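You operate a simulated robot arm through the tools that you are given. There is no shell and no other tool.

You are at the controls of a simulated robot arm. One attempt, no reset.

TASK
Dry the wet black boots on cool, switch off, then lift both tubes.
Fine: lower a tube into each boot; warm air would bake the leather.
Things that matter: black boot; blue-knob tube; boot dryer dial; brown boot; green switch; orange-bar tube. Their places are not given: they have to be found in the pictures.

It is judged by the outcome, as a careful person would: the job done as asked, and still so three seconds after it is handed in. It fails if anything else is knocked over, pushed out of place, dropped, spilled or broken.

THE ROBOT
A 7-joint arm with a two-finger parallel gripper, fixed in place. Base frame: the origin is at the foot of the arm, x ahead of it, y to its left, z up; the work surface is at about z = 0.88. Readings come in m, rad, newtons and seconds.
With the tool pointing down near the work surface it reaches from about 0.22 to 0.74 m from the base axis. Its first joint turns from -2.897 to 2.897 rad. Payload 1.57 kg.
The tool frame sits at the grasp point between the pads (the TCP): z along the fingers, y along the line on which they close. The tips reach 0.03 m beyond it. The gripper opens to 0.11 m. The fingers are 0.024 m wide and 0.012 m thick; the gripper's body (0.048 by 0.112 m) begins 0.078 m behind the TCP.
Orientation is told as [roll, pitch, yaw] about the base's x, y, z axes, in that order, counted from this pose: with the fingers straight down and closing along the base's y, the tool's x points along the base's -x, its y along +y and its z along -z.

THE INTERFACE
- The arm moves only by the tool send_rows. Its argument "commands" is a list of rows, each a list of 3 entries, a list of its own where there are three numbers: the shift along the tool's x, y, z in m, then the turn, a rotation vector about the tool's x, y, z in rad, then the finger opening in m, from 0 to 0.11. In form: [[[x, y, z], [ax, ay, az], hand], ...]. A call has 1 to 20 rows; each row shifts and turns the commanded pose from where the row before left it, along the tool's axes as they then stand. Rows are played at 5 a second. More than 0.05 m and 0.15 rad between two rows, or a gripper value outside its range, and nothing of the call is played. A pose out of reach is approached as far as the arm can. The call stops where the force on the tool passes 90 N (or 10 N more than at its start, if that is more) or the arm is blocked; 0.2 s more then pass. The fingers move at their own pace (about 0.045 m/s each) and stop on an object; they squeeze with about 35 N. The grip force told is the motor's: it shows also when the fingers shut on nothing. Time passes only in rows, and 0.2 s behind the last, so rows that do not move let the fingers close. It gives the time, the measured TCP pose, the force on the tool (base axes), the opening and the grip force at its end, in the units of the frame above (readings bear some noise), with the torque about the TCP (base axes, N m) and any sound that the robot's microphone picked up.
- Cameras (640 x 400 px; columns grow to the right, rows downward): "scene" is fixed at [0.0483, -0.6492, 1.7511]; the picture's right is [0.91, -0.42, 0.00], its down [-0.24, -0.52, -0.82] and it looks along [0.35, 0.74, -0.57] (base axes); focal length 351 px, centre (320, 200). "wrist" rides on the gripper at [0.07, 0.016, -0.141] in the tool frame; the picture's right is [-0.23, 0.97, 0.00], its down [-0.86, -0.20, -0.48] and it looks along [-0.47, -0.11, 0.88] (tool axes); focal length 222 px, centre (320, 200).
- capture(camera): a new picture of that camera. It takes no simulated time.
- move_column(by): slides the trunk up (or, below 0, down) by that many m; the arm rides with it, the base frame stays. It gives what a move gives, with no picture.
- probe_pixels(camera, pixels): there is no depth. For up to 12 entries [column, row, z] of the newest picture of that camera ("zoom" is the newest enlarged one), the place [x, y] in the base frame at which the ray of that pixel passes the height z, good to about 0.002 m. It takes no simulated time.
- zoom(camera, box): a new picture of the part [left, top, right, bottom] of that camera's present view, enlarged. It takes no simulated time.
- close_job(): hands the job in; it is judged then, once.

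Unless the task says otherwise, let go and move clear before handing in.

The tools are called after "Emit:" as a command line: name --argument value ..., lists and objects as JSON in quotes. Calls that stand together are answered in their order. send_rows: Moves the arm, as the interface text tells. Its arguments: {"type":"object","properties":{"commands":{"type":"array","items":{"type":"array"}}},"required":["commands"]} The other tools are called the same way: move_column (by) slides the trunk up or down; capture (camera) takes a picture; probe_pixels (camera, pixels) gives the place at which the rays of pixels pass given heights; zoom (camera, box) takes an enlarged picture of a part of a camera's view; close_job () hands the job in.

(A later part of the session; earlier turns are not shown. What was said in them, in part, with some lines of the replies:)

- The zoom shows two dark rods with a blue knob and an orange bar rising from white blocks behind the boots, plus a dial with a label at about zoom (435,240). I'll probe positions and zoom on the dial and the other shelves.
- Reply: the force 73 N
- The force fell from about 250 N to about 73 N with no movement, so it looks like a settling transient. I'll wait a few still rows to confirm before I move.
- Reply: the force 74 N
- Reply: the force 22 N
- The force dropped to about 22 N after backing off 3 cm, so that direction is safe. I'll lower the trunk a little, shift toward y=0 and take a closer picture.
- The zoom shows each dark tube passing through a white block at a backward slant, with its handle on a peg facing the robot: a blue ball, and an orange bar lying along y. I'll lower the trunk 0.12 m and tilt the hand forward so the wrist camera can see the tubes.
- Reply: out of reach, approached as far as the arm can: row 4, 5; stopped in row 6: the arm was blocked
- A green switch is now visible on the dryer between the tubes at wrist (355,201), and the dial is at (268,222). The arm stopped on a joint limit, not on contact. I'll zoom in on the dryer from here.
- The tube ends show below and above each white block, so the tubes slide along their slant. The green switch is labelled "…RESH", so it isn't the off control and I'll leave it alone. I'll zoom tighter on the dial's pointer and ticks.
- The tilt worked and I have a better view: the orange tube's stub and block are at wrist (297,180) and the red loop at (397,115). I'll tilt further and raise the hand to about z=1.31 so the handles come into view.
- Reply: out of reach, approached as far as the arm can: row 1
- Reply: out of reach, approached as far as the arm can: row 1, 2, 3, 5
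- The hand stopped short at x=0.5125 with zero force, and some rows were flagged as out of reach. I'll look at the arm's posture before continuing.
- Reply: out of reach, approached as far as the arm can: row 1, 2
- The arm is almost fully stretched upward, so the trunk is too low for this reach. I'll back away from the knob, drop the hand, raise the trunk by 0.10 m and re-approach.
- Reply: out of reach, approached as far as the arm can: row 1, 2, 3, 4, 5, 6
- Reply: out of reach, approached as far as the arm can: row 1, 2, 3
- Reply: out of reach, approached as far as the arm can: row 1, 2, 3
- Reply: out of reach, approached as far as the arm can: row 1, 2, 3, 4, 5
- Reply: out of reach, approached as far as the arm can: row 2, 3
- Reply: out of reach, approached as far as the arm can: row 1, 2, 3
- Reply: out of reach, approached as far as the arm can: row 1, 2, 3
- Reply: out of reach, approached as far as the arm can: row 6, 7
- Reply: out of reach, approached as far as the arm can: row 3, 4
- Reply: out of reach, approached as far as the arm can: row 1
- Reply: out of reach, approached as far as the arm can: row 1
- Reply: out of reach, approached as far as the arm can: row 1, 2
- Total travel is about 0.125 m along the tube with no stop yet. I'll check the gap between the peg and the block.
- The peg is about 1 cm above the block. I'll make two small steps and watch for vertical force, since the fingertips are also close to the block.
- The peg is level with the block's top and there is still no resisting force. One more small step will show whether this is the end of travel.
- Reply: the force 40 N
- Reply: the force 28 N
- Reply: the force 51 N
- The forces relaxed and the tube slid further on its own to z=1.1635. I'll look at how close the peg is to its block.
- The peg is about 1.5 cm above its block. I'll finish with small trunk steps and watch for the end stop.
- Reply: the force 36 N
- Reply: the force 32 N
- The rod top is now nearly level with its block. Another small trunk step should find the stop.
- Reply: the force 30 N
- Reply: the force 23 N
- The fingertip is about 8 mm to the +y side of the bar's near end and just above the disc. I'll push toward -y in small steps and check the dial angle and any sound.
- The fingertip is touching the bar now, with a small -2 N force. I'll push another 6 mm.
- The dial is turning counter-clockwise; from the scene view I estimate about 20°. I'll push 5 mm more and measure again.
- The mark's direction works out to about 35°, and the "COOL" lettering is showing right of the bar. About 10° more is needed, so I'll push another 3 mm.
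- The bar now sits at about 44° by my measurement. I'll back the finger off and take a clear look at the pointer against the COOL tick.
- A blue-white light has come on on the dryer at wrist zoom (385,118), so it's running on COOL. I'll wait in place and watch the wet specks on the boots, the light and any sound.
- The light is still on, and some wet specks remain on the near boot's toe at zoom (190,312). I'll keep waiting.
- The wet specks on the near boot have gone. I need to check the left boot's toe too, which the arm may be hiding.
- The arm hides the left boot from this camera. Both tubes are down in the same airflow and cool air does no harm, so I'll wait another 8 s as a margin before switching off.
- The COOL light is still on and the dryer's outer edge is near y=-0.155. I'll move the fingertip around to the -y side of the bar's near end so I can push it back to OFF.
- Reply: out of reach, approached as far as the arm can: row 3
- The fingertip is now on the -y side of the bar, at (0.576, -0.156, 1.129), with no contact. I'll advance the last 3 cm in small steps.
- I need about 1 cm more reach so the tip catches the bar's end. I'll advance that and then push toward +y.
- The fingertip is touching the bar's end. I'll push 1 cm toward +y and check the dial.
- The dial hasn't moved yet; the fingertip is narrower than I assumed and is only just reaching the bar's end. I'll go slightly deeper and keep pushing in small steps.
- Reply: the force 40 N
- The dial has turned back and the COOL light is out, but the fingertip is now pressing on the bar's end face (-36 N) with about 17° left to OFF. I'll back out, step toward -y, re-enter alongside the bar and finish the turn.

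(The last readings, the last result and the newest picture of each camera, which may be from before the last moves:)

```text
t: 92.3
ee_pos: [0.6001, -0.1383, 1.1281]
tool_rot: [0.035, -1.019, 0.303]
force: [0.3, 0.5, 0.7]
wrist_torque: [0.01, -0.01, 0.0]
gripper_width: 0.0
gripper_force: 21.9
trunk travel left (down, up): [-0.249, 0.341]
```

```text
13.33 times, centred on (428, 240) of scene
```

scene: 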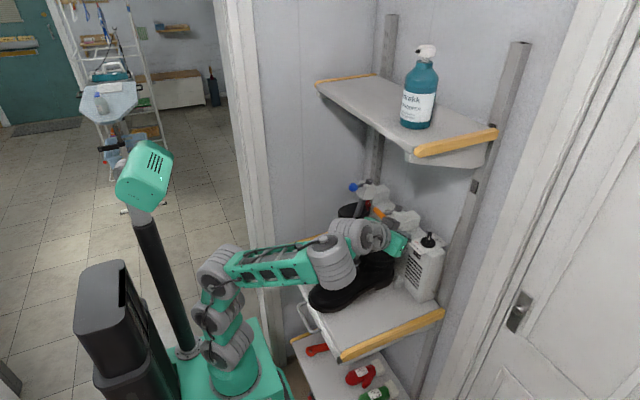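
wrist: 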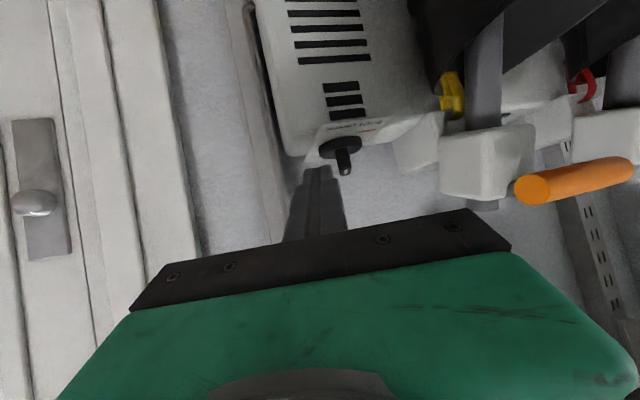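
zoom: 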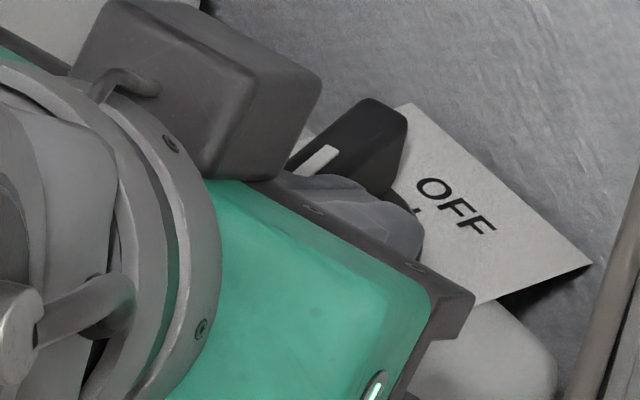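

The bar is at about 16° and the light is off. I'll re-enter on its -y side and push the remaining angle gently until it meets OFF.

Emit:
send_rows --commands '[[[0.0007, 0.001, 0.0104], [0, 0, 0], 0.0], [[0, 0.003, 0.002], [0, 0, 0], 0.0], [[-0.0005, 0.0028, 0.0008], [0, 0, 0], 0.0], [[-0.0005, 0.0028, 0.0008], [0, 0, 0], 0.0]]'

Emit:
zoom --camera "wrist" --box '[260, 100, 420, 220]'

Emit:
zoom --camera "scene" --box '[408, 225, 448, 255]'

```text
t: 93.3
ee_pos: [0.6092, -0.1251, 1.1209]
tool_rot: [0.035, -1.018, 0.301]
force: [-0.9, -0.2, 0.2]
wrist_torque: [-0.02, -0.03, 0.0]
gripper_width: 0.0
gripper_force: 21.9
trunk travel left (down, up): [-0.249, 0.341]
```

```text
3.33 times, centred on (340, 160) of wrist
```

zoom: 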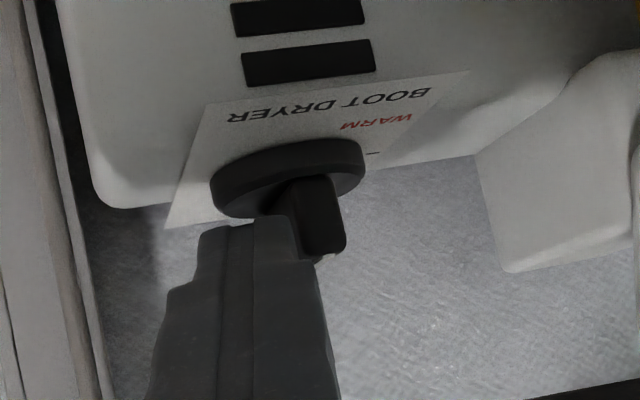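

```text
13.33 times, centred on (428, 240) of scene
```

zoom: 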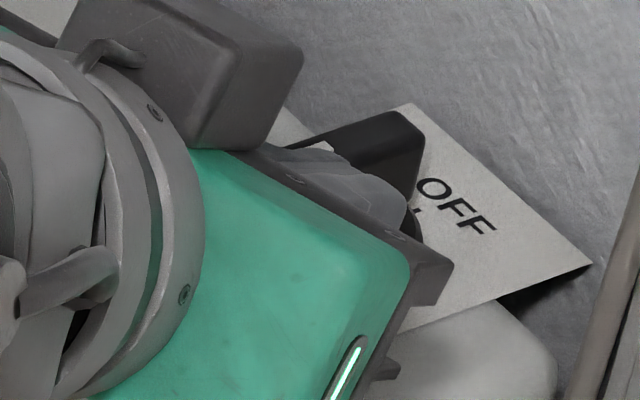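

The bar's edge now measures -2.4° by the same method that gave -2.5° at the start, so the dial is back at OFF. I'll withdraw and compare with the first picture.

Emit:
send_rows --commands '[[[0, -0.006, 0], [0, 0, 0], 0.0], [[0, -0.006, -0.02], [0, 0, 0], 0.0], [[0, 0, -0.03], [0, 0, 0], 0.0], [[0, 0, -0.03], [0, 0, 0], 0.0]]'

Emit:
capture --camera "wrist"

Emit:
zoom --camera "scene" --box '[412, 225, 444, 249]'

Emit:
zoom --camera "wrist" --box '[260, 80, 420, 200]'

```text
t: 94.3
ee_pos: [0.5484, -0.1593, 1.1634]
tool_rot: [0.032, -1.018, 0.303]
force: [0.9, -0.1, 0.8]
wrist_torque: [0.0, 0.01, -0.02]
gripper_width: 0.0
gripper_force: 21.0
trunk travel left (down, up): [-0.249, 0.341]
```

```text
taken
```

wrist: 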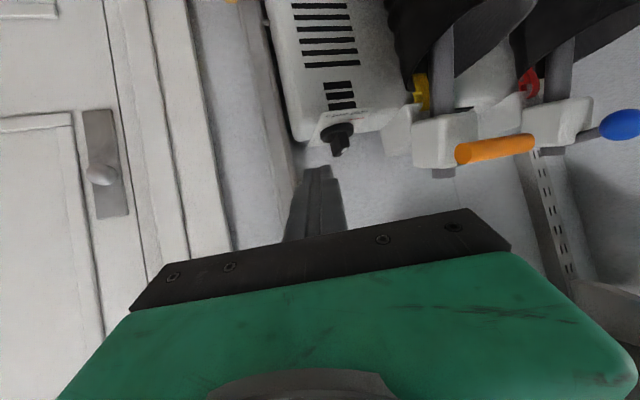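

```text
16.00 times, centred on (428, 237) of scene
```

zoom: 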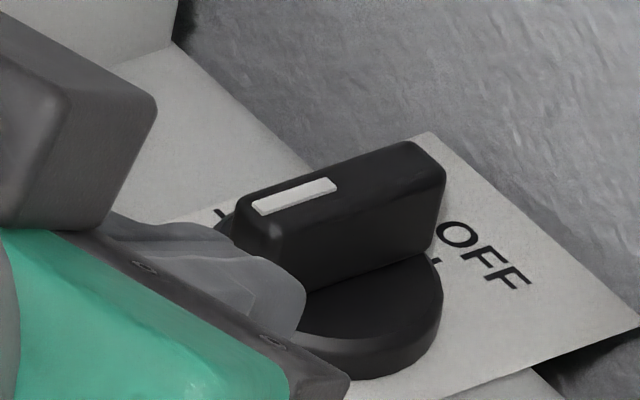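

```text
3.33 times, centred on (340, 140) of wrist
```

zoom: 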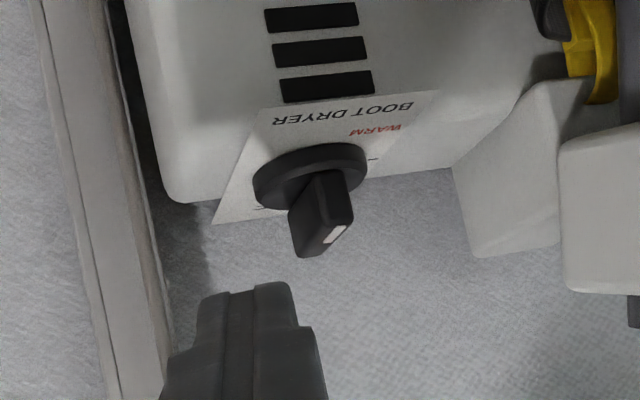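

The zoom matches the first picture of the dial at OFF exactly, and the light is dark. Now for lifting the tubes: I'll back off, undo the yaw and reopen the gripper.

Emit:
send_rows --commands '[[[0, 0, -0.03], [0, 0, 0], 0.0], [[0, 0, -0.03], [0, 0, 0], 0.0], [[0, 0, 0], [0.1, 0, 0.063], 0.06], [[0, 0.01, 0], [0.1, 0, 0.063], 0.09], [[0, 0.01, 0], [0.1, 0, 0.063], 0.11]]'

Emit:
capture --camera "scene"

```text
t: 95.5
ee_pos: [0.547, -0.1378, 1.1622]
tool_rot: [0.042, -1.012, -0.058]
force: [-0.3, 0.3, 0.9]
wrist_torque: [0.03, -0.01, 0.05]
gripper_width: 0.064
gripper_force: 0.1
out of reach, approached as far as the arm can: row 1, 2
trunk travel left (down, up): [-0.249, 0.341]
```

```text
taken
```

scene: 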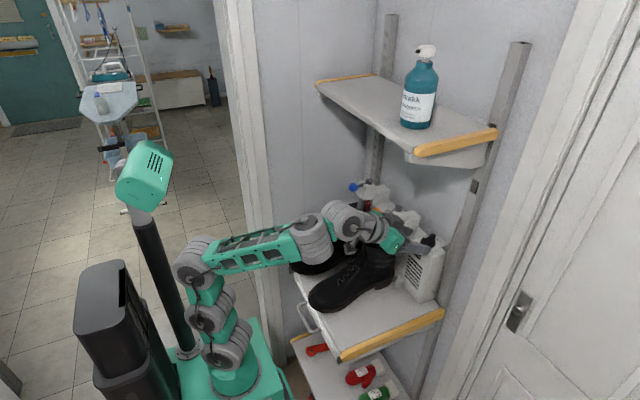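

The retreat rows were clipped but the yaw is restored. I must get further back before moving in y, or the fingers would hit the orange bar, so I'll try retreating again.

Emit:
send_rows --commands '[[[0, 0, -0.025], [0, 0, 0], 0.11], [[0, 0, -0.025], [0, 0, 0], 0.11], [[0, 0, -0.025], [0, 0, 0], 0.11], [[0, 0, -0.025], [0, 0, 0], 0.11]]'

```text
t: 96.5
ee_pos: [0.4616, -0.1363, 1.2152]
tool_rot: [0.04, -1.011, -0.056]
force: [0.2, -0.4, -0.4]
wrist_torque: [0.01, 0.04, -0.02]
gripper_width: 0.1101
gripper_force: 0.1
trunk travel left (down, up): [-0.249, 0.341]
```

The retreat worked. Now I'll move across to y≈-0.01 in front of the orange bar and take a picture.

Emit:
send_rows --commands '[[[0, 0.025, 0], [0, 0, 0], 0.11], [[0, 0.025, 0], [0, 0, 0], 0.11], [[0, 0.025, 0], [0, 0, 0], 0.11], [[0, 0.025, 0], [0, 0, 0], 0.11], [[0, 0.025, 0], [0, 0, 0], 0.11]]'

Emit:
capture --camera "wrist"

Emit:
capture --camera "scene"

Emit:
zoom --camera "scene" --box '[270, 220, 390, 310]'

```text
t: 97.7
ee_pos: [0.4633, -0.0116, 1.2181]
tool_rot: [0.036, -1.011, -0.052]
force: [1.1, 0.2, -0.3]
wrist_torque: [0.04, 0.03, 0.04]
gripper_width: 0.1099
gripper_force: 0.1
trunk travel left (down, up): [-0.249, 0.341]
```

```text
taken
```

wrist: 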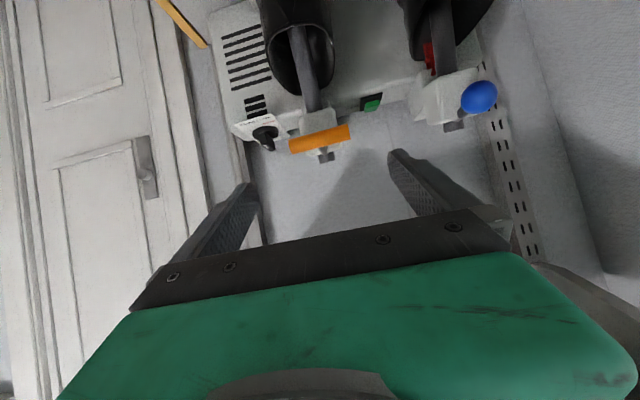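

```text
taken
```

scene: 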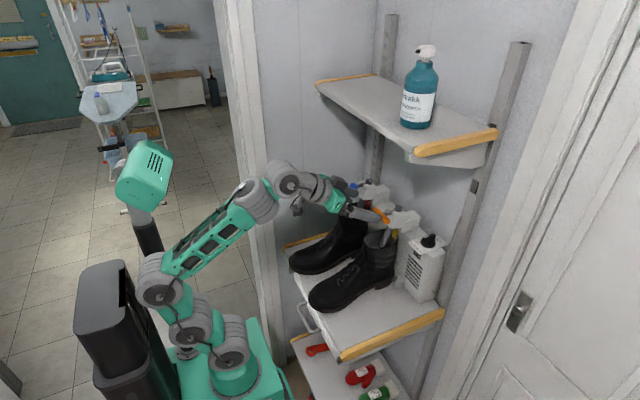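

```text
4.44 times, centred on (330, 265) of scene
```

zoom: 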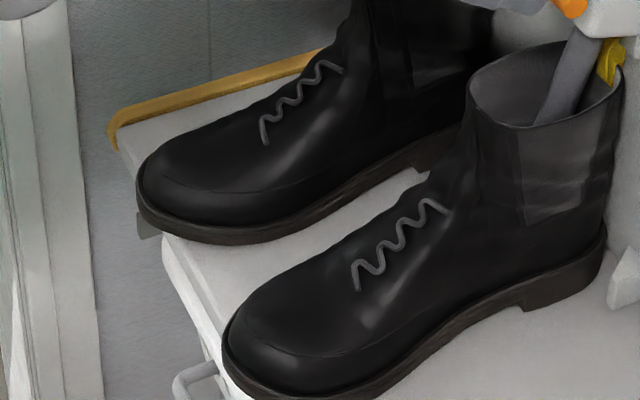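

Both boots' toes are now free of wet specks, so drying is done. I'll approach the orange bar again the same way as before.

Emit:
send_rows --commands '[[[0.0043, 0.0006, 0.0258], [0, 0, 0], 0.11], [[0.0043, 0.0006, 0.0258], [0, 0, 0], 0.11], [[0.0043, 0.0006, 0.0258], [0, 0, 0], 0.11]]'

Emit:
capture --camera "wrist"

```text
t: 98.5
ee_pos: [0.5213, -0.0101, 1.1667]
tool_rot: [0.04, -1.013, -0.057]
force: [-0.4, 0.4, 0.5]
wrist_torque: [-0.01, -0.03, -0.02]
gripper_width: 0.1099
gripper_force: 0.2
trunk travel left (down, up): [-0.249, 0.341]
```

```text
taken
```

wrist: 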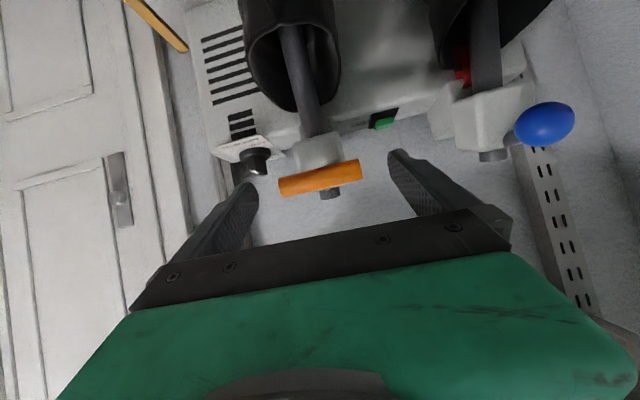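

The bar at wrist (319,178) is lined up. I'll make the last step and grip.

Emit:
send_rows --commands '[[[0.001, 0, 0.013], [0, 0, 0], 0.11], [[0.001, 0, 0.0135], [0, 0, 0], 0.11], [[0, 0, 0], [0, 0, 0], 0.06], [[0, 0, 0], [0, 0, 0], 0.03], [[0, 0, 0], [0, 0, 0], 0.0], [[0, 0, 0], [0, 0, 0], 0.0], [[0, 0, 0], [0, 0, 0], 0.0]]'

Emit:
capture --camera "wrist"

```text
t: 100.1
ee_pos: [0.5441, -0.0101, 1.1505]
tool_rot: [0.041, -1.012, -0.06]
force: [2.0, -1.3, 0.7]
wrist_torque: [0.04, 0.01, -0.08]
gripper_width: 0.0798
gripper_force: 39.6
trunk travel left (down, up): [-0.249, 0.341]
```

```text
taken
```

wrist: 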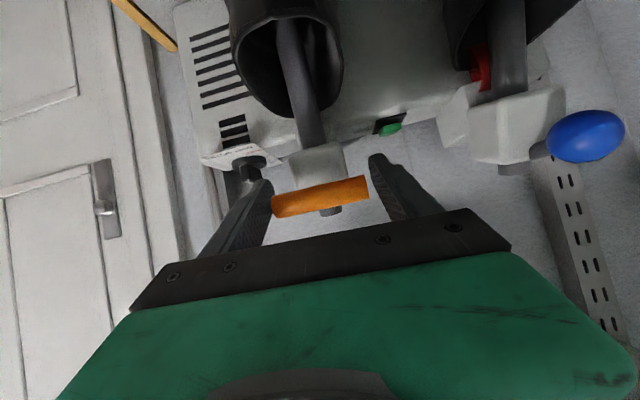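

The bar is gripped again: 0.080 m, 40 N. I'll lift along the tube's slant with the arm, a few steps at first.

Emit:
send_rows --commands '[[[-0.0096, 0, -0.0027], [0, 0, 0], 0.0], [[-0.0096, 0, -0.0027], [0, 0, 0], 0.0], [[-0.0096, 0, -0.0027], [0, 0, 0], 0.0]]'

Emit:
zoom --camera "scene" --box '[340, 150, 440, 230]'

```text
t: 100.9
ee_pos: [0.5531, -0.0105, 1.18]
tool_rot: [0.038, -1.011, -0.052]
force: [-4.0, 9.1, -0.9]
wrist_torque: [1.0, 0.62, -0.67]
gripper_width: 0.0796
gripper_force: 44.9
trunk travel left (down, up): [-0.249, 0.341]
```

```text
5.00 times, centred on (390, 190) of scene
```

zoom: 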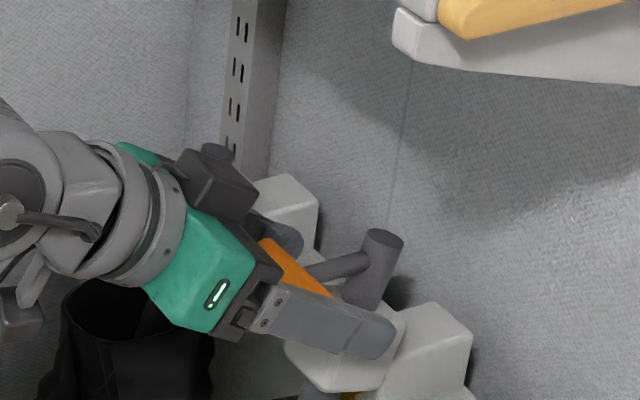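

The tube is rising smoothly with low forces. I'll continue about 6 cm.

Emit:
send_rows --commands '[[[-0.0115, -0.0003, -0.0032], [0, 0, 0], 0.0], [[-0.0115, -0.0003, -0.0032], [0, 0, 0], 0.0], [[-0.0115, 0, -0.0032], [0, 0, 0], 0.0], [[-0.0115, 0, -0.0032], [0, 0, 0], 0.0]]'

```text
t: 101.9
ee_pos: [0.5661, -0.0096, 1.2245]
tool_rot: [0.036, -1.014, -0.052]
force: [-2.7, 14.6, -0.9]
wrist_torque: [-0.12, 0.27, 0.09]
gripper_width: 0.0797
gripper_force: 44.6
trunk travel left (down, up): [-0.249, 0.341]
```

It's at z=1.2245 and on track. I'll keep lifting with a small +y correction.

Emit:
send_rows --commands '[[[-0.0115, 0.001, -0.0032], [0, 0, 0], 0.0], [[-0.0115, 0.0005, -0.0032], [0, 0, 0], 0.0], [[-0.0115, 0, -0.0032], [0, 0, 0], 0.0], [[-0.0096, 0, -0.0027], [0, 0, 0], 0.0]]'

Emit:
zoom --camera "scene" --box '[330, 120, 450, 220]'

```text
t: 102.9
ee_pos: [0.5791, -0.0109, 1.2691]
tool_rot: [0.038, -1.014, -0.055]
force: [-7.1, 20.4, 0.8]
wrist_torque: [0.45, 0.66, -0.73]
gripper_width: 0.0797
gripper_force: 44.6
trunk travel left (down, up): [-0.249, 0.341]
```

```text
4.00 times, centred on (390, 170) of scene
```

zoom: 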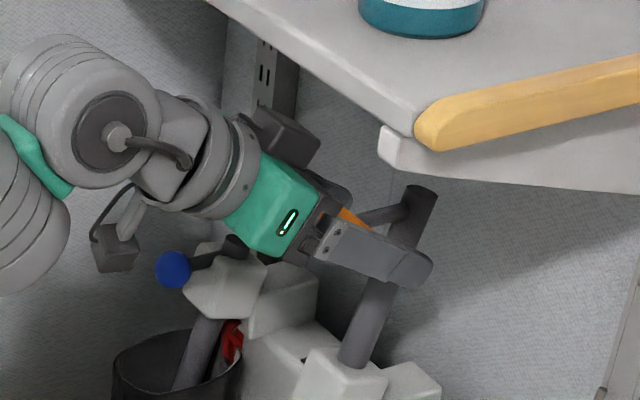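

About 15 mm remains to the original height. I'll lift gently and look for the upper stop.

Emit:
send_rows --commands '[[[-0.0077, 0.0008, -0.0022], [0, 0, 0], 0.0], [[-0.0077, 0.0008, -0.0022], [0, 0, 0], 0.0]]'

```text
t: 103.5
ee_pos: [0.5825, -0.0109, 1.284]
tool_rot: [0.034, -1.011, -0.051]
force: [-12.9, 19.7, -8.6]
wrist_torque: [0.0, -0.7, -0.02]
gripper_width: 0.0797
gripper_force: 45.2
trunk travel left (down, up): [-0.249, 0.341]
```

The height equals the original and a downward force of 9 N is appearing. One more small step will confirm the stop.

Emit:
send_rows --commands '[[[-0.0055, 0.0005, -0.0022], [0, 0, 0], 0.0]]'

Emit:
zoom --camera "scene" --box '[330, 120, 450, 220]'

```text
t: 103.9
ee_pos: [0.5846, -0.0111, 1.2855]
tool_rot: [0.033, -1.001, -0.054]
force: [-26.3, 19.1, -35.3]
wrist_torque: [-0.24, -0.28, 0.0]
gripper_width: 0.0797
gripper_force: 44.8
trunk travel left (down, up): [-0.249, 0.341]
```

```text
4.00 times, centred on (390, 170) of scene
```

zoom: 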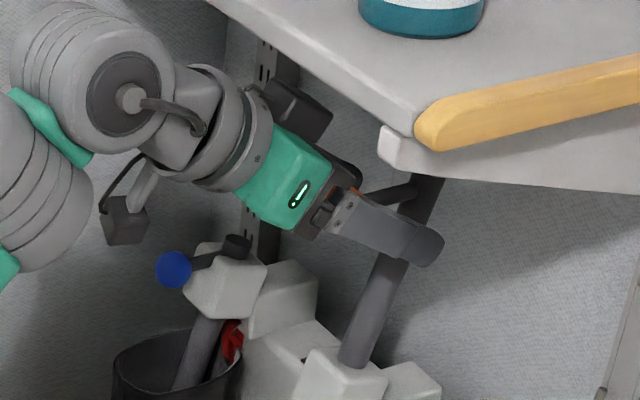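

The upper stop is reached: 35 N downward on the tool and no further travel. I'll relax the pull, open the fingers and check that the tube stays up.

Emit:
send_rows --commands '[[[0.003, 0, 0.0005], [0, 0, 0], 0.0], [[0, 0, 0], [0, 0, 0], 0.11], [[0, 0, 0], [0, 0, 0], 0.11], [[0, 0, 0], [0, 0, 0], 0.11], [[0, 0, 0], [0, 0, 0], 0.11]]'

Emit:
capture --camera "wrist"

Emit:
zoom --camera "scene" --box '[330, 120, 450, 220]'

```text
t: 105.1
ee_pos: [0.5839, -0.0124, 1.287]
tool_rot: [0.038, -1.012, -0.059]
force: [0.2, 0.4, -0.3]
wrist_torque: [-0.03, -0.01, 0.0]
gripper_width: 0.11
gripper_force: 0.1
trunk travel left (down, up): [-0.249, 0.341]
```

```text
taken
```

wrist: 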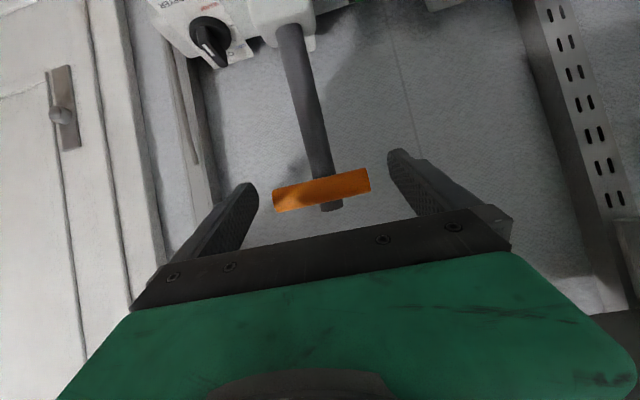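

```text
4.00 times, centred on (390, 170) of scene
```

zoom: 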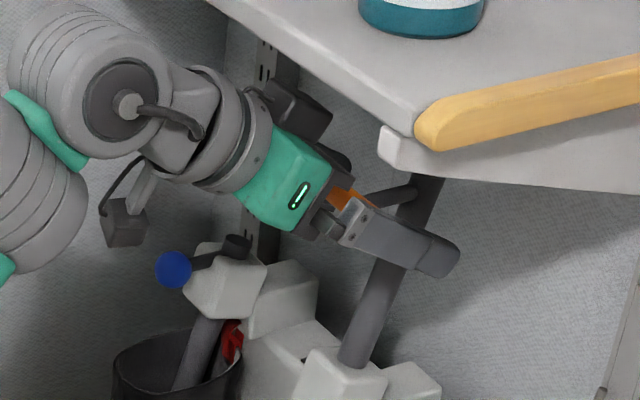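

The orange tube stays up. I'll back out horizontally toward the robot to clear the bar.

Emit:
send_rows --commands '[[[0.0106, 0, -0.017], [0, 0, 0], 0.11], [[0.0132, 0, -0.0213], [0, 0, 0], 0.11], [[0.0132, 0, -0.0213], [0, 0, 0], 0.11], [[0.0132, 0, -0.0213], [0, 0, 0], 0.11], [[0.0132, 0, -0.0213], [0, 0, 0], 0.11]]'

Emit:
capture --camera "scene"

Emit:
zoom --camera "scene" --box '[330, 120, 450, 220]'

```text
t: 106.3
ee_pos: [0.4626, -0.0089, 1.2865]
tool_rot: [0.039, -1.011, -0.059]
force: [0.0, 0.8, -0.2]
wrist_torque: [-0.03, 0.03, 0.0]
gripper_width: 0.1099
gripper_force: 0.1
trunk travel left (down, up): [-0.249, 0.341]
```

```text
taken
```

scene: 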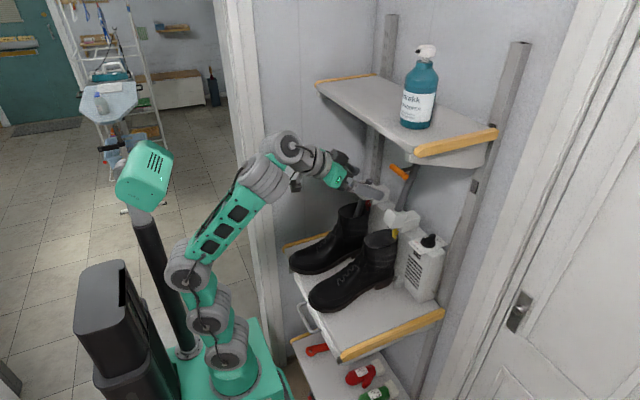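

```text
4.00 times, centred on (390, 170) of scene
```

zoom: 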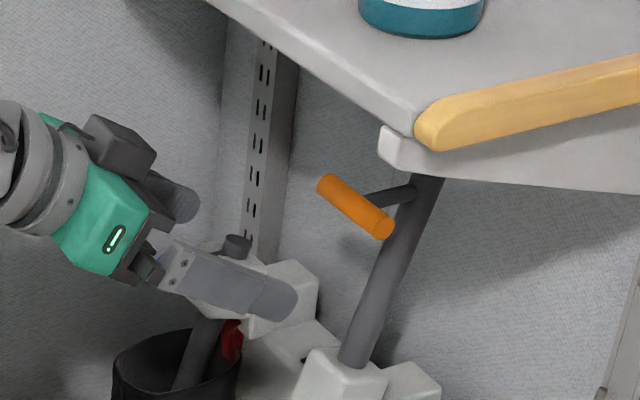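

The orange tube is back in its raised position. Next the blue knob: I'll move across to y≈0.15 and down to about z=1.21, staying in front of the tubes.

Emit:
send_rows --commands '[[[0.0108, 0.0265, 0.0055], [0, 0, 0], 0.11], [[0.0108, 0.0265, 0.0055], [0, 0, 0], 0.11], [[0.0108, 0.0265, 0.0055], [0, 0, 0], 0.11], [[0.0108, 0.0265, 0.0055], [0, 0, 0], 0.11], [[0.0108, 0.0265, 0.0055], [0, 0, 0], 0.11], [[0.0108, 0.0265, 0.0055], [0, 0, 0], 0.11]]'

Emit:
capture --camera "wrist"

Emit:
zoom --camera "scene" --box '[300, 120, 420, 220]'

```text
t: 107.7
ee_pos: [0.4539, 0.1484, 1.2608]
tool_rot: [0.038, -1.007, -0.057]
force: [0.2, -1.6, 0.3]
wrist_torque: [0.04, -0.04, 0.01]
gripper_width: 0.1101
gripper_force: 0.1
out of reach, approached as far as the arm can: row 1, 4, 5, 6
trunk travel left (down, up): [-0.249, 0.341]
```

```text
taken
```

wrist: 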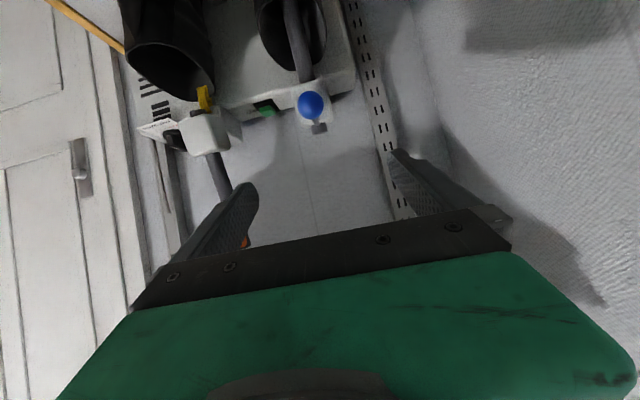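

```text
4.00 times, centred on (360, 170) of scene
```

zoom: 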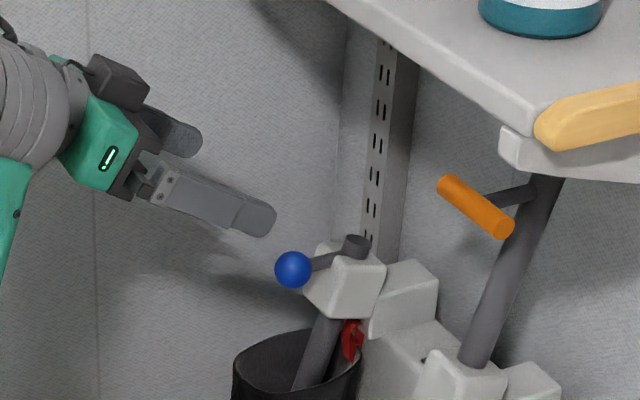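

I'm in front of the blue knob but too high for the arm alone, so I'll lower the trunk by 5.5 cm and look again.

Emit:
move_column --by -0.055

Emit:
capture --camera "wrist"

Emit:
capture --camera "scene"

```text
t: 108.7
ee_pos: [0.4548, 0.1504, 1.2059]
tool_rot: [0.038, -1.007, -0.058]
force: [0.2, -0.3, -0.6]
wrist_torque: [-0.01, -0.01, -0.03]
gripper_width: 0.11
gripper_force: 0.1
trunk travel left (down, up): [-0.194, 0.396]
```

```text
taken
```

wrist: 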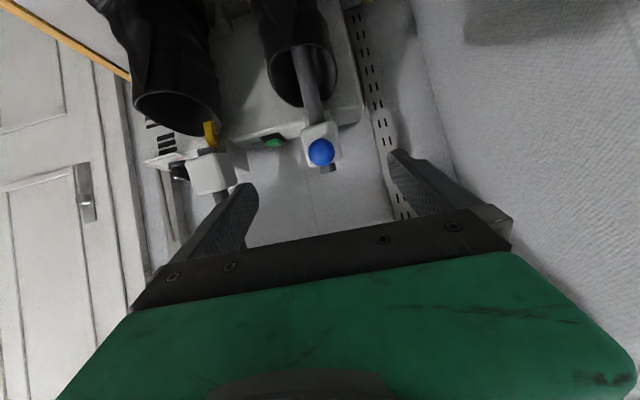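

```text
taken
```

scene: 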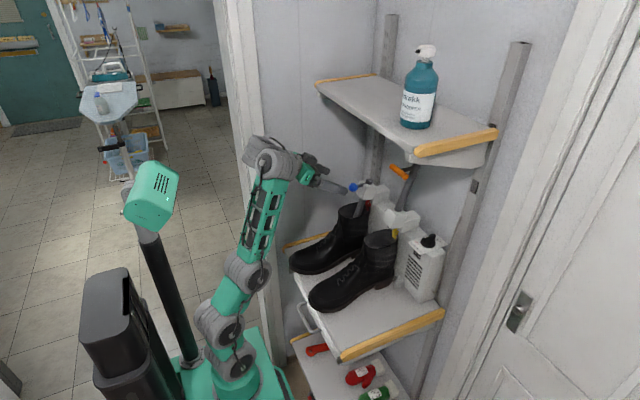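

The knob at wrist (321,153) lies right on the tool axis about 9 cm ahead. I'll advance onto it with open fingers.

Emit:
send_rows --commands '[[[0.0004, 0, 0.022], [0, 0, 0], 0.08], [[0.0004, 0, 0.022], [0, 0, 0], 0.08], [[0.0004, 0, 0.022], [0, 0, 0], 0.08], [[0.0004, 0, 0.021], [0, 0, 0], 0.08]]'

Emit:
capture --camera "wrist"

```text
t: 109.7
ee_pos: [0.5332, 0.1532, 1.1922]
tool_rot: [0.038, -1.006, -0.058]
force: [-0.6, -0.2, 0.8]
wrist_torque: [0.01, 0.04, 0.02]
gripper_width: 0.08
gripper_force: 0.2
out of reach, approached as far as the arm can: row 1, 2, 3, 4
trunk travel left (down, up): [-0.194, 0.396]
```

```text
taken
```

wrist: 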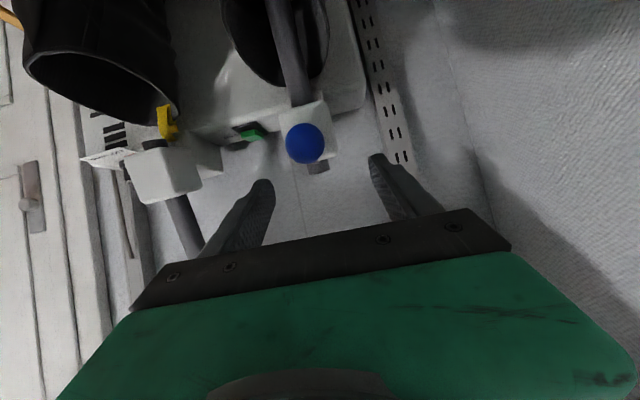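

x is right but the hand is 3.4 cm too high. Lowering the trunk by 3.3 cm will bring the open fingers down on both sides of the knob.

Emit:
move_column --by -0.033

Emit:
capture --camera "wrist"

Emit:
zoom --camera "scene" --box '[310, 140, 430, 230]'

```text
t: 110.5
ee_pos: [0.5336, 0.1541, 1.1604]
tool_rot: [0.037, -1.005, -0.057]
force: [-0.2, -0.2, 0.7]
wrist_torque: [-0.01, -0.01, -0.02]
gripper_width: 0.0802
gripper_force: 0.3
trunk travel left (down, up): [-0.161, 0.429]
```

```text
taken
```

wrist: 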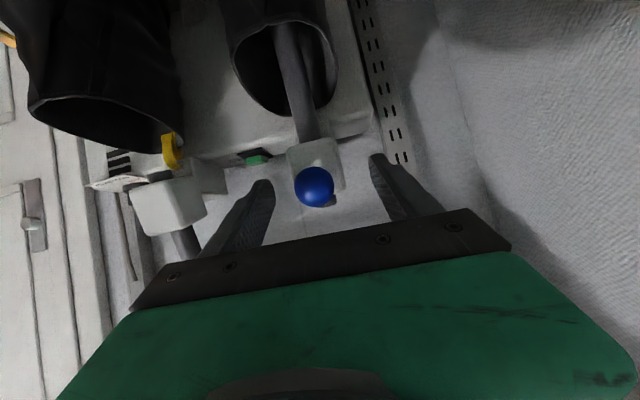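

```text
4.44 times, centred on (370, 185) of scene
```

zoom: 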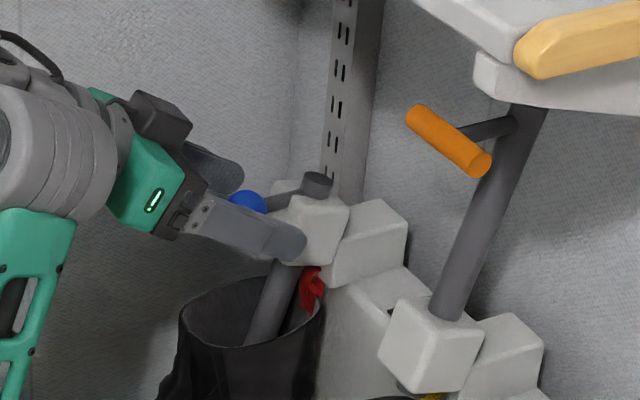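

The knob is at wrist (314,187), almost at the grasp point and about 4 mm to the -y side. I'll correct that and close.

Emit:
send_rows --commands '[[[0, -0.004, 0.001], [0, 0, 0], 0.06], [[0, 0, 0], [0, 0, 0], 0.03], [[0, 0, 0], [0, 0, 0], 0.0], [[0, 0, 0], [0, 0, 0], 0.0], [[0, 0, 0], [0, 0, 0], 0.0], [[0, 0, 0], [0, 0, 0], 0.0]]'

Emit:
capture --camera "wrist"

```text
t: 111.9
ee_pos: [0.5354, 0.1499, 1.1587]
tool_rot: [0.036, -1.002, -0.056]
force: [1.4, -0.8, -0.5]
wrist_torque: [0.01, 0.0, -0.06]
gripper_width: 0.0287
gripper_force: 38.5
trunk travel left (down, up): [-0.161, 0.429]
```

```text
taken
```

wrist: 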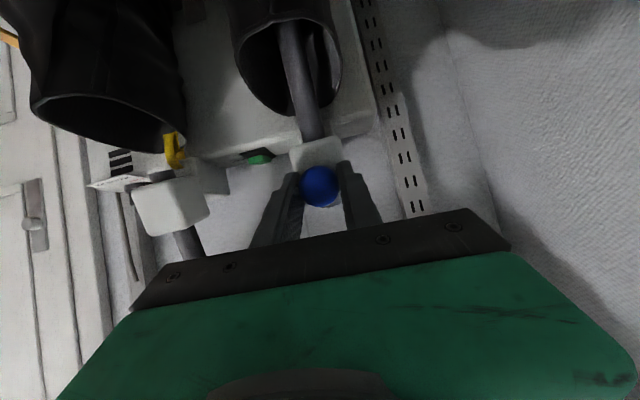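

The knob is held at 0.029 m and 38 N. I'll lift it the reverse of how it went down: trunk up in steps, with a small forward move of the arm each time.

Emit:
move_column --by 0.015

Emit:
send_rows --commands '[[[0, 0, 0.0042], [0, 0, 0], 0.0]]'

Emit:
move_column --by 0.015

Emit:
send_rows --commands '[[[0, 0, 0.0042], [0, 0, 0], 0.0]]'

```text
t: 112.5
ee_pos: [0.5393, 0.1499, 1.1716]
tool_rot: [0.035, -0.994, -0.055]
force: [16.7, -0.1, -5.7]
wrist_torque: [-0.06, 0.57, -0.01]
gripper_width: 0.029
gripper_force: 38.7
trunk travel left (down, up): [-0.176, 0.414]
```

```text
t: 112.9
ee_pos: [0.5394, 0.1502, 1.1727]
tool_rot: [0.037, -0.997, -0.056]
force: [8.7, 0.8, -2.9]
wrist_torque: [0.02, 0.16, -0.06]
gripper_width: 0.0291
gripper_force: 38.9
trunk travel left (down, up): [-0.176, 0.414]
```

```text
t: 113.5
ee_pos: [0.5417, 0.1495, 1.1838]
tool_rot: [0.033, -0.993, -0.054]
force: [19.9, 2.3, -6.9]
wrist_torque: [-0.06, 0.36, -0.04]
gripper_width: 0.0288
gripper_force: 39.5
trunk travel left (down, up): [-0.191, 0.399]
```

```text
t: 113.9
ee_pos: [0.5418, 0.1498, 1.1845]
tool_rot: [0.038, -0.997, -0.058]
force: [9.4, 2.8, -3.1]
wrist_torque: [-0.01, 0.16, -0.09]
gripper_width: 0.029
gripper_force: 39.1
trunk travel left (down, up): [-0.191, 0.399]
```

It is lifting, and a residual +9 N means I should move forward slightly more each step. Continuing.

Emit:
send_rows --commands '[[[0, 0, 0.004], [0, 0, 0], 0.0]]'

Emit:
move_column --by 0.02

Emit:
send_rows --commands '[[[0, 0, 0.0065], [0, 0, 0], 0.0]]'

Emit:
move_column --by 0.02

Emit:
send_rows --commands '[[[0, 0, 0.0065], [0, 0, 0], 0.0]]'

```text
t: 114.3
ee_pos: [0.5419, 0.15, 1.1858]
tool_rot: [0.036, -0.999, -0.056]
force: [-5.5, 2.4, 0.9]
wrist_torque: [-0.01, -0.04, -0.02]
gripper_width: 0.0292
gripper_force: 39.1
trunk travel left (down, up): [-0.191, 0.399]
```

```text
t: 115.0
ee_pos: [0.5465, 0.1497, 1.201]
tool_rot: [0.032, -0.99, -0.053]
force: [9.5, 4.1, -3.4]
wrist_torque: [-0.04, 0.46, 0.01]
gripper_width: 0.0291
gripper_force: 38.6
trunk travel left (down, up): [-0.211, 0.379]
```

```text
t: 115.4
ee_pos: [0.5468, 0.1496, 1.2028]
tool_rot: [0.038, -1.0, -0.057]
force: [-9.3, 1.2, 1.3]
wrist_torque: [0.01, 0.06, -0.03]
gripper_width: 0.029
gripper_force: 39.0
trunk travel left (down, up): [-0.211, 0.379]
```

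```text
t: 116.0
ee_pos: [0.5514, 0.1496, 1.2183]
tool_rot: [0.033, -0.992, -0.059]
force: [4.8, 2.7, -1.1]
wrist_torque: [-0.07, 0.46, 0.01]
gripper_width: 0.0292
gripper_force: 39.2
trunk travel left (down, up): [-0.231, 0.359]
```

```text
t: 116.5
ee_pos: [0.5521, 0.149, 1.2201]
tool_rot: [0.038, -0.996, -0.057]
force: [-12.3, -1.8, 3.0]
wrist_torque: [-0.04, 0.0, -0.06]
gripper_width: 0.029
gripper_force: 39.1
trunk travel left (down, up): [-0.231, 0.359]
```

The lift is smooth, with z=1.220 and forces under 13 N. I'll continue with trunk steps and a slightly smaller forward move.

Emit:
move_column --by 0.02

Emit:
send_rows --commands '[[[0, 0, 0.004], [0, 0, 0], 0.0]]'

Emit:
move_column --by 0.02

Emit:
send_rows --commands '[[[0, 0, 0.0055], [0, 0, 0], 0.0]]'

Emit:
zoom --camera "scene" --box '[290, 110, 430, 220]'

```text
t: 117.1
ee_pos: [0.5578, 0.1504, 1.234]
tool_rot: [0.032, -0.989, -0.057]
force: [4.7, -4.7, -1.7]
wrist_torque: [-0.08, 0.23, -0.05]
gripper_width: 0.0292
gripper_force: 38.7
trunk travel left (down, up): [-0.251, 0.339]
```

```text
t: 117.5
ee_pos: [0.5581, 0.1497, 1.2348]
tool_rot: [0.037, -0.994, -0.057]
force: [-6.3, -5.6, 0.5]
wrist_torque: [-0.05, 0.73, 0.07]
gripper_width: 0.0289
gripper_force: 39.1
trunk travel left (down, up): [-0.251, 0.339]
```

```text
t: 118.2
ee_pos: [0.5626, 0.1505, 1.2522]
tool_rot: [0.033, -0.987, -0.055]
force: [13.7, -4.5, -3.6]
wrist_torque: [-0.11, 0.54, -0.04]
gripper_width: 0.0288
gripper_force: 38.2
trunk travel left (down, up): [-0.271, 0.319]
```

```text
t: 118.6
ee_pos: [0.5623, 0.1502, 1.2522]
tool_rot: [0.035, -0.992, -0.056]
force: [0.0, -4.3, -0.6]
wrist_torque: [-0.03, 0.23, -0.12]
gripper_width: 0.0288
gripper_force: 39.2
trunk travel left (down, up): [-0.271, 0.319]
```

```text
3.64 times, centred on (360, 165) of scene
```

zoom: 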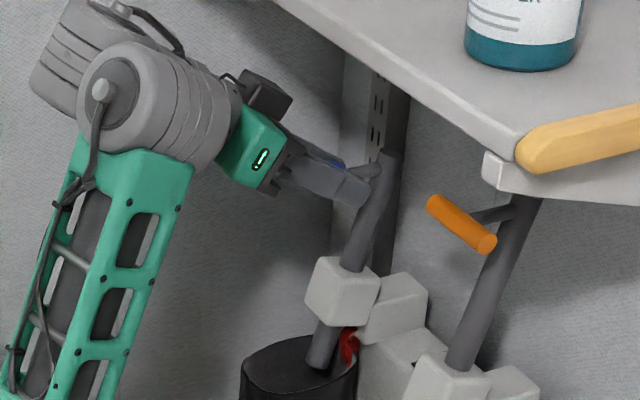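

About 4 cm remain. Continuing in steps up to the top stop.

Emit:
move_column --by 0.02

Emit:
send_rows --commands '[[[0, 0, 0.006], [0, 0, 0], 0.0]]'

Emit:
move_column --by 0.012

Emit:
send_rows --commands '[[[0, 0, 0.0035], [0, 0, 0], 0.0]]'

```text
t: 119.3
ee_pos: [0.5663, 0.1496, 1.2694]
tool_rot: [0.031, -0.984, -0.056]
force: [17.3, -3.2, -6.3]
wrist_torque: [-0.05, 0.5, -0.03]
gripper_width: 0.029
gripper_force: 39.1
trunk travel left (down, up): [-0.291, 0.299]
```

```text
t: 119.7
ee_pos: [0.5669, 0.1498, 1.2708]
tool_rot: [0.037, -0.993, -0.058]
force: [0.9, -4.9, -0.4]
wrist_torque: [0.0, 0.13, -0.05]
gripper_width: 0.0291
gripper_force: 38.1
trunk travel left (down, up): [-0.291, 0.299]
```

```text
t: 120.3
ee_pos: [0.5699, 0.1506, 1.2787]
tool_rot: [0.033, -0.988, -0.055]
force: [8.5, -3.2, -1.4]
wrist_torque: [-0.09, 0.11, 0.0]
gripper_width: 0.0291
gripper_force: 38.6
trunk travel left (down, up): [-0.303, 0.287]
```

```text
t: 120.7
ee_pos: [0.5701, 0.1489, 1.2797]
tool_rot: [0.035, -0.99, -0.058]
force: [-3.2, -4.9, 0.6]
wrist_torque: [0.0, 0.19, -0.07]
gripper_width: 0.029
gripper_force: 38.1
trunk travel left (down, up): [-0.303, 0.287]
```

Roughly 1 cm remains, so I'll take small trunk steps and watch for the stop.

Emit:
move_column --by 0.008

Emit:
send_rows --commands '[[[0, 0, 0.0022], [0, 0, 0], 0.0]]'

Emit:
move_column --by 0.006

```text
t: 121.2
ee_pos: [0.5719, 0.15, 1.287]
tool_rot: [0.035, -0.988, -0.057]
force: [2.4, -2.9, -0.1]
wrist_torque: [-0.03, 0.1, 0.02]
gripper_width: 0.0289
gripper_force: 38.7
trunk travel left (down, up): [-0.311, 0.279]
```

```text
t: 121.6
ee_pos: [0.573, 0.1495, 1.2866]
tool_rot: [0.034, -0.993, -0.057]
force: [-3.1, -1.4, 0.2]
wrist_torque: [0.02, 0.42, -0.08]
gripper_width: 0.0292
gripper_force: 39.1
trunk travel left (down, up): [-0.311, 0.279]
```

```text
t: 122.2
ee_pos: [0.5722, 0.1505, 1.2904]
tool_rot: [0.033, -0.987, -0.055]
force: [1.6, 0.9, -1.4]
wrist_torque: [-0.01, 0.06, 0.01]
gripper_width: 0.0291
gripper_force: 38.6
trunk travel left (down, up): [-0.317, 0.273]
```

Emit:
move_column --by 0.005

Emit:
zoom --camera "scene" --box '[290, 110, 430, 220]'

```text
t: 122.7
ee_pos: [0.5739, 0.1494, 1.2925]
tool_rot: [0.028, -0.984, -0.053]
force: [-16.4, -4.8, -34.7]
wrist_torque: [-0.03, 0.29, -0.06]
gripper_width: 0.0291
gripper_force: 39.1
trunk travel left (down, up): [-0.322, 0.268]
```

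```text
3.64 times, centred on (360, 165) of scene
```

zoom: 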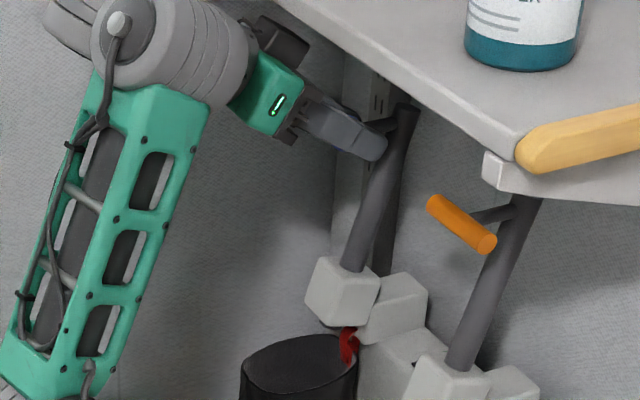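

The stop shows as 35 N downward at z=1.2925, and the zoom shows the blue tube fully raised. I'll relax, open and back out the way I came.

Emit:
move_column --by -0.004

Emit:
send_rows --commands '[[[0, 0, 0], [0, 0, 0], 0.08], [[0, 0, 0], [0, 0, 0], 0.08], [[0, 0, 0], [0, 0, 0], 0.08], [[0, 0, 0], [0, 0, 0], 0.08]]'

Emit:
send_rows --commands '[[[0, 0, -0.015], [0, 0, 0], 0.08], [[0, 0, -0.015], [0, 0, 0], 0.08], [[0, 0, -0.015], [0, 0, 0], 0.08]]'

Emit:
capture --camera "wrist"

Emit:
zoom --camera "scene" --box '[290, 110, 430, 220]'

```text
t: 123.2
ee_pos: [0.5735, 0.1499, 1.2938]
tool_rot: [0.036, -0.99, -0.059]
force: [4.4, 0.7, -9.5]
wrist_torque: [0.06, -0.24, -0.02]
gripper_width: 0.0291
gripper_force: 38.6
trunk travel left (down, up): [-0.318, 0.272]
```

```text
t: 124.2
ee_pos: [0.573, 0.149, 1.2925]
tool_rot: [0.032, -0.989, -0.056]
force: [-0.6, 0.6, -0.3]
wrist_torque: [-0.01, 0.01, 0.04]
gripper_width: 0.0798
gripper_force: 0.0
trunk travel left (down, up): [-0.318, 0.272]
```

```text
t: 125.0
ee_pos: [0.5339, 0.151, 1.3158]
tool_rot: [0.034, -0.99, -0.054]
force: [-0.1, -0.2, -1.0]
wrist_torque: [-0.02, -0.01, 0.03]
gripper_width: 0.0797
gripper_force: 0.1
trunk travel left (down, up): [-0.318, 0.272]
```

```text
taken
```

wrist: 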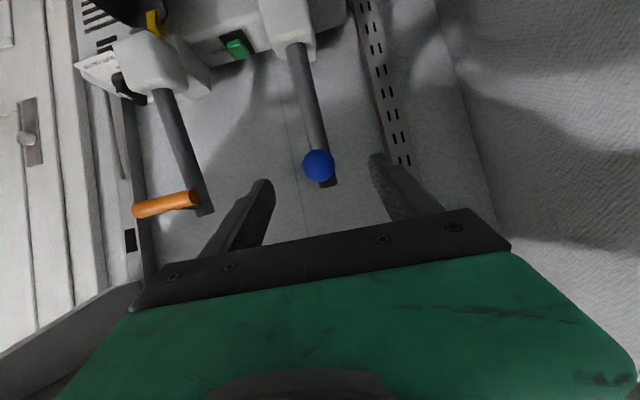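

```text
3.64 times, centred on (360, 165) of scene
```

zoom: 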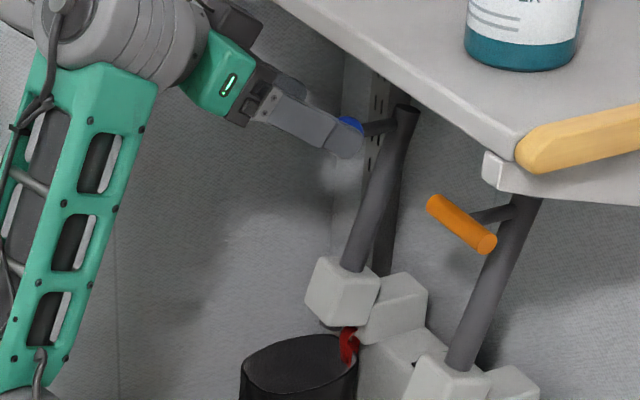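

Both tubes are up. I'll lower the trunk slightly to keep clear of the upper shelf, then retreat fully from the knob.

Emit:
move_column --by -0.035

Emit:
send_rows --commands '[[[0, 0, -0.02], [0, 0, 0], 0.08], [[0, 0, -0.025], [0, 0, 0], 0.08], [[0, 0, -0.025], [0, 0, 0], 0.08], [[0, 0, -0.025], [0, 0, 0], 0.08]]'

Emit:
move_column --by -0.05

Emit:
capture --camera "scene"

Emit:
capture --camera "wrist"

```text
t: 125.8
ee_pos: [0.5346, 0.1507, 1.281]
tool_rot: [0.032, -0.989, -0.055]
force: [-1.0, -0.1, 0.2]
wrist_torque: [0.0, 0.03, 0.01]
gripper_width: 0.08
gripper_force: 0.1
trunk travel left (down, up): [-0.283, 0.307]
```

```text
t: 126.8
ee_pos: [0.4539, 0.1518, 1.3331]
tool_rot: [0.032, -0.986, -0.053]
force: [0.6, -0.4, -0.7]
wrist_torque: [0.0, 0.02, -0.01]
gripper_width: 0.0799
gripper_force: 0.1
trunk travel left (down, up): [-0.283, 0.307]
```

```text
t: 127.8
ee_pos: [0.4539, 0.1522, 1.2845]
tool_rot: [0.033, -0.99, -0.055]
force: [-0.3, 0.0, 0.0]
wrist_torque: [-0.02, 0.0, 0.02]
gripper_width: 0.08
gripper_force: 0.1
trunk travel left (down, up): [-0.233, 0.357]
```

```text
taken
```

scene: 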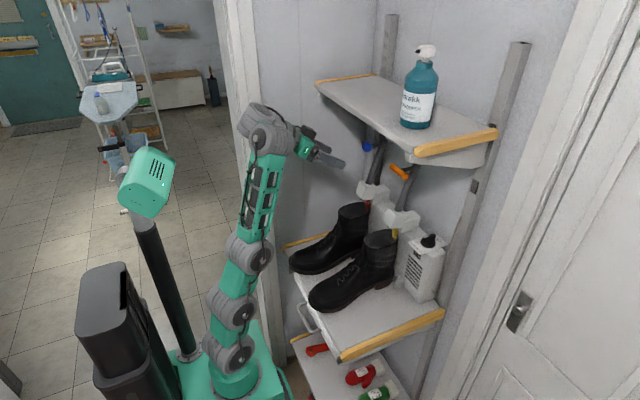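

```text
taken
```

wrist: 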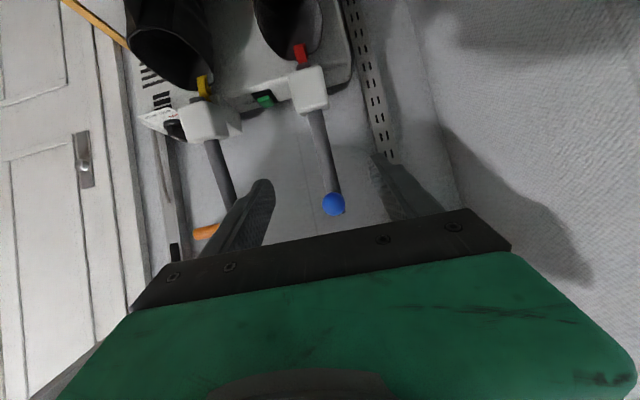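

Everything looks in place. I'll wait a few seconds and then verify the tubes, dial and boots in close-up before handing in.

Emit:
send_rows --commands '[[[0, 0, 0], [0, 0, 0], 0.08], [[0, 0, 0], [0, 0, 0], 0.08], [[0, 0, 0], [0, 0, 0], 0.08], [[0, 0, 0], [0, 0, 0], 0.08], [[0, 0, 0], [0, 0, 0], 0.08], [[0, 0, 0], [0, 0, 0], 0.08], [[0, 0, 0], [0, 0, 0], 0.08], [[0, 0, 0], [0, 0, 0], 0.08], [[0, 0, 0], [0, 0, 0], 0.08], [[0, 0, 0], [0, 0, 0], 0.08], [[0, 0, 0], [0, 0, 0], 0.08], [[0, 0, 0], [0, 0, 0], 0.08], [[0, 0, 0], [0, 0, 0], 0.08], [[0, 0, 0], [0, 0, 0], 0.08], [[0, 0, 0], [0, 0, 0], 0.08]]'

Emit:
zoom --camera "scene" --box '[345, 125, 445, 225]'

Emit:
zoom --camera "scene" --box '[280, 190, 460, 320]'

Emit:
zoom --camera "scene" --box '[412, 225, 444, 249]'

Emit:
zoom --camera "wrist" --box '[120, 40, 360, 220]'

```text
t: 131.0
ee_pos: [0.454, 0.1521, 1.2849]
tool_rot: [0.032, -0.99, -0.056]
force: [0.1, -0.4, 0.7]
wrist_torque: [0.01, 0.0, 0.02]
gripper_width: 0.08
gripper_force: 0.0
trunk travel left (down, up): [-0.233, 0.357]
```

```text
4.00 times, centred on (395, 175) of scene
```

zoom: 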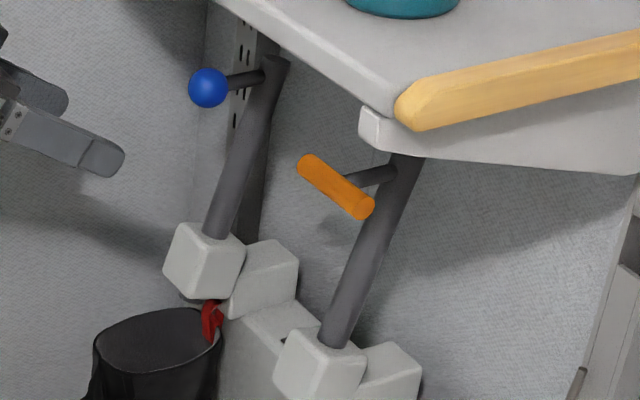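

```text
3.08 times, centred on (370, 255) of scene
```

zoom: 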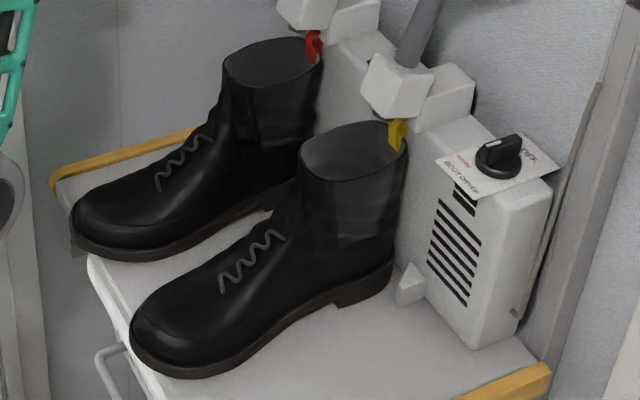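

```text
16.00 times, centred on (428, 237) of scene
```

zoom: 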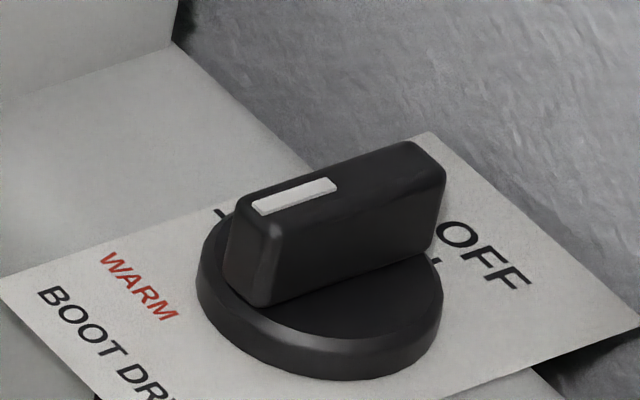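

```text
2.22 times, centred on (240, 130) of wrist
```

zoom: 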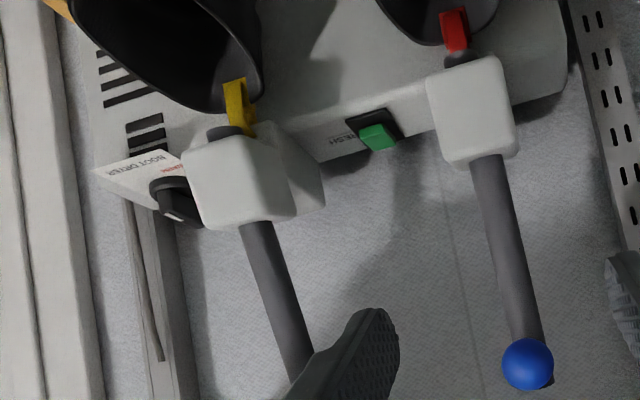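

The close-ups show both tubes back at their original raised positions, the dial at OFF with its light dark, and both black boots dry with no wet specks and not moved. The green switch is untouched and the gripper is clear, so I'm handing the job in.

Emit:
close_job

```text
The job is handed in.
```

The black boots were dried on cool, the dryer is switched off, and both tubes are lifted out again. The job is handed in.

- **Drying:** I lowered both tubes to their stops, one in each boot, and turned the dial to COOL. The cool light stayed on for about 25 seconds. Afterwards the wet specks were gone from both toes.
- **Switching off:** The dial is back at OFF, matching the first picture, and its light is dark. It never reached WARM.
- **Tubes:** Both the blue-knob and orange-bar tubes are back at their upper stops. They stayed up for the few seconds I watched before handing in.
- **Left alone:** I didn't touch the green switch, which is labelled "…RESH". I never saw a brown boot in any picture.

Nothing else was knocked or moved that I could see, and the gripper is open and clear of the dryer.
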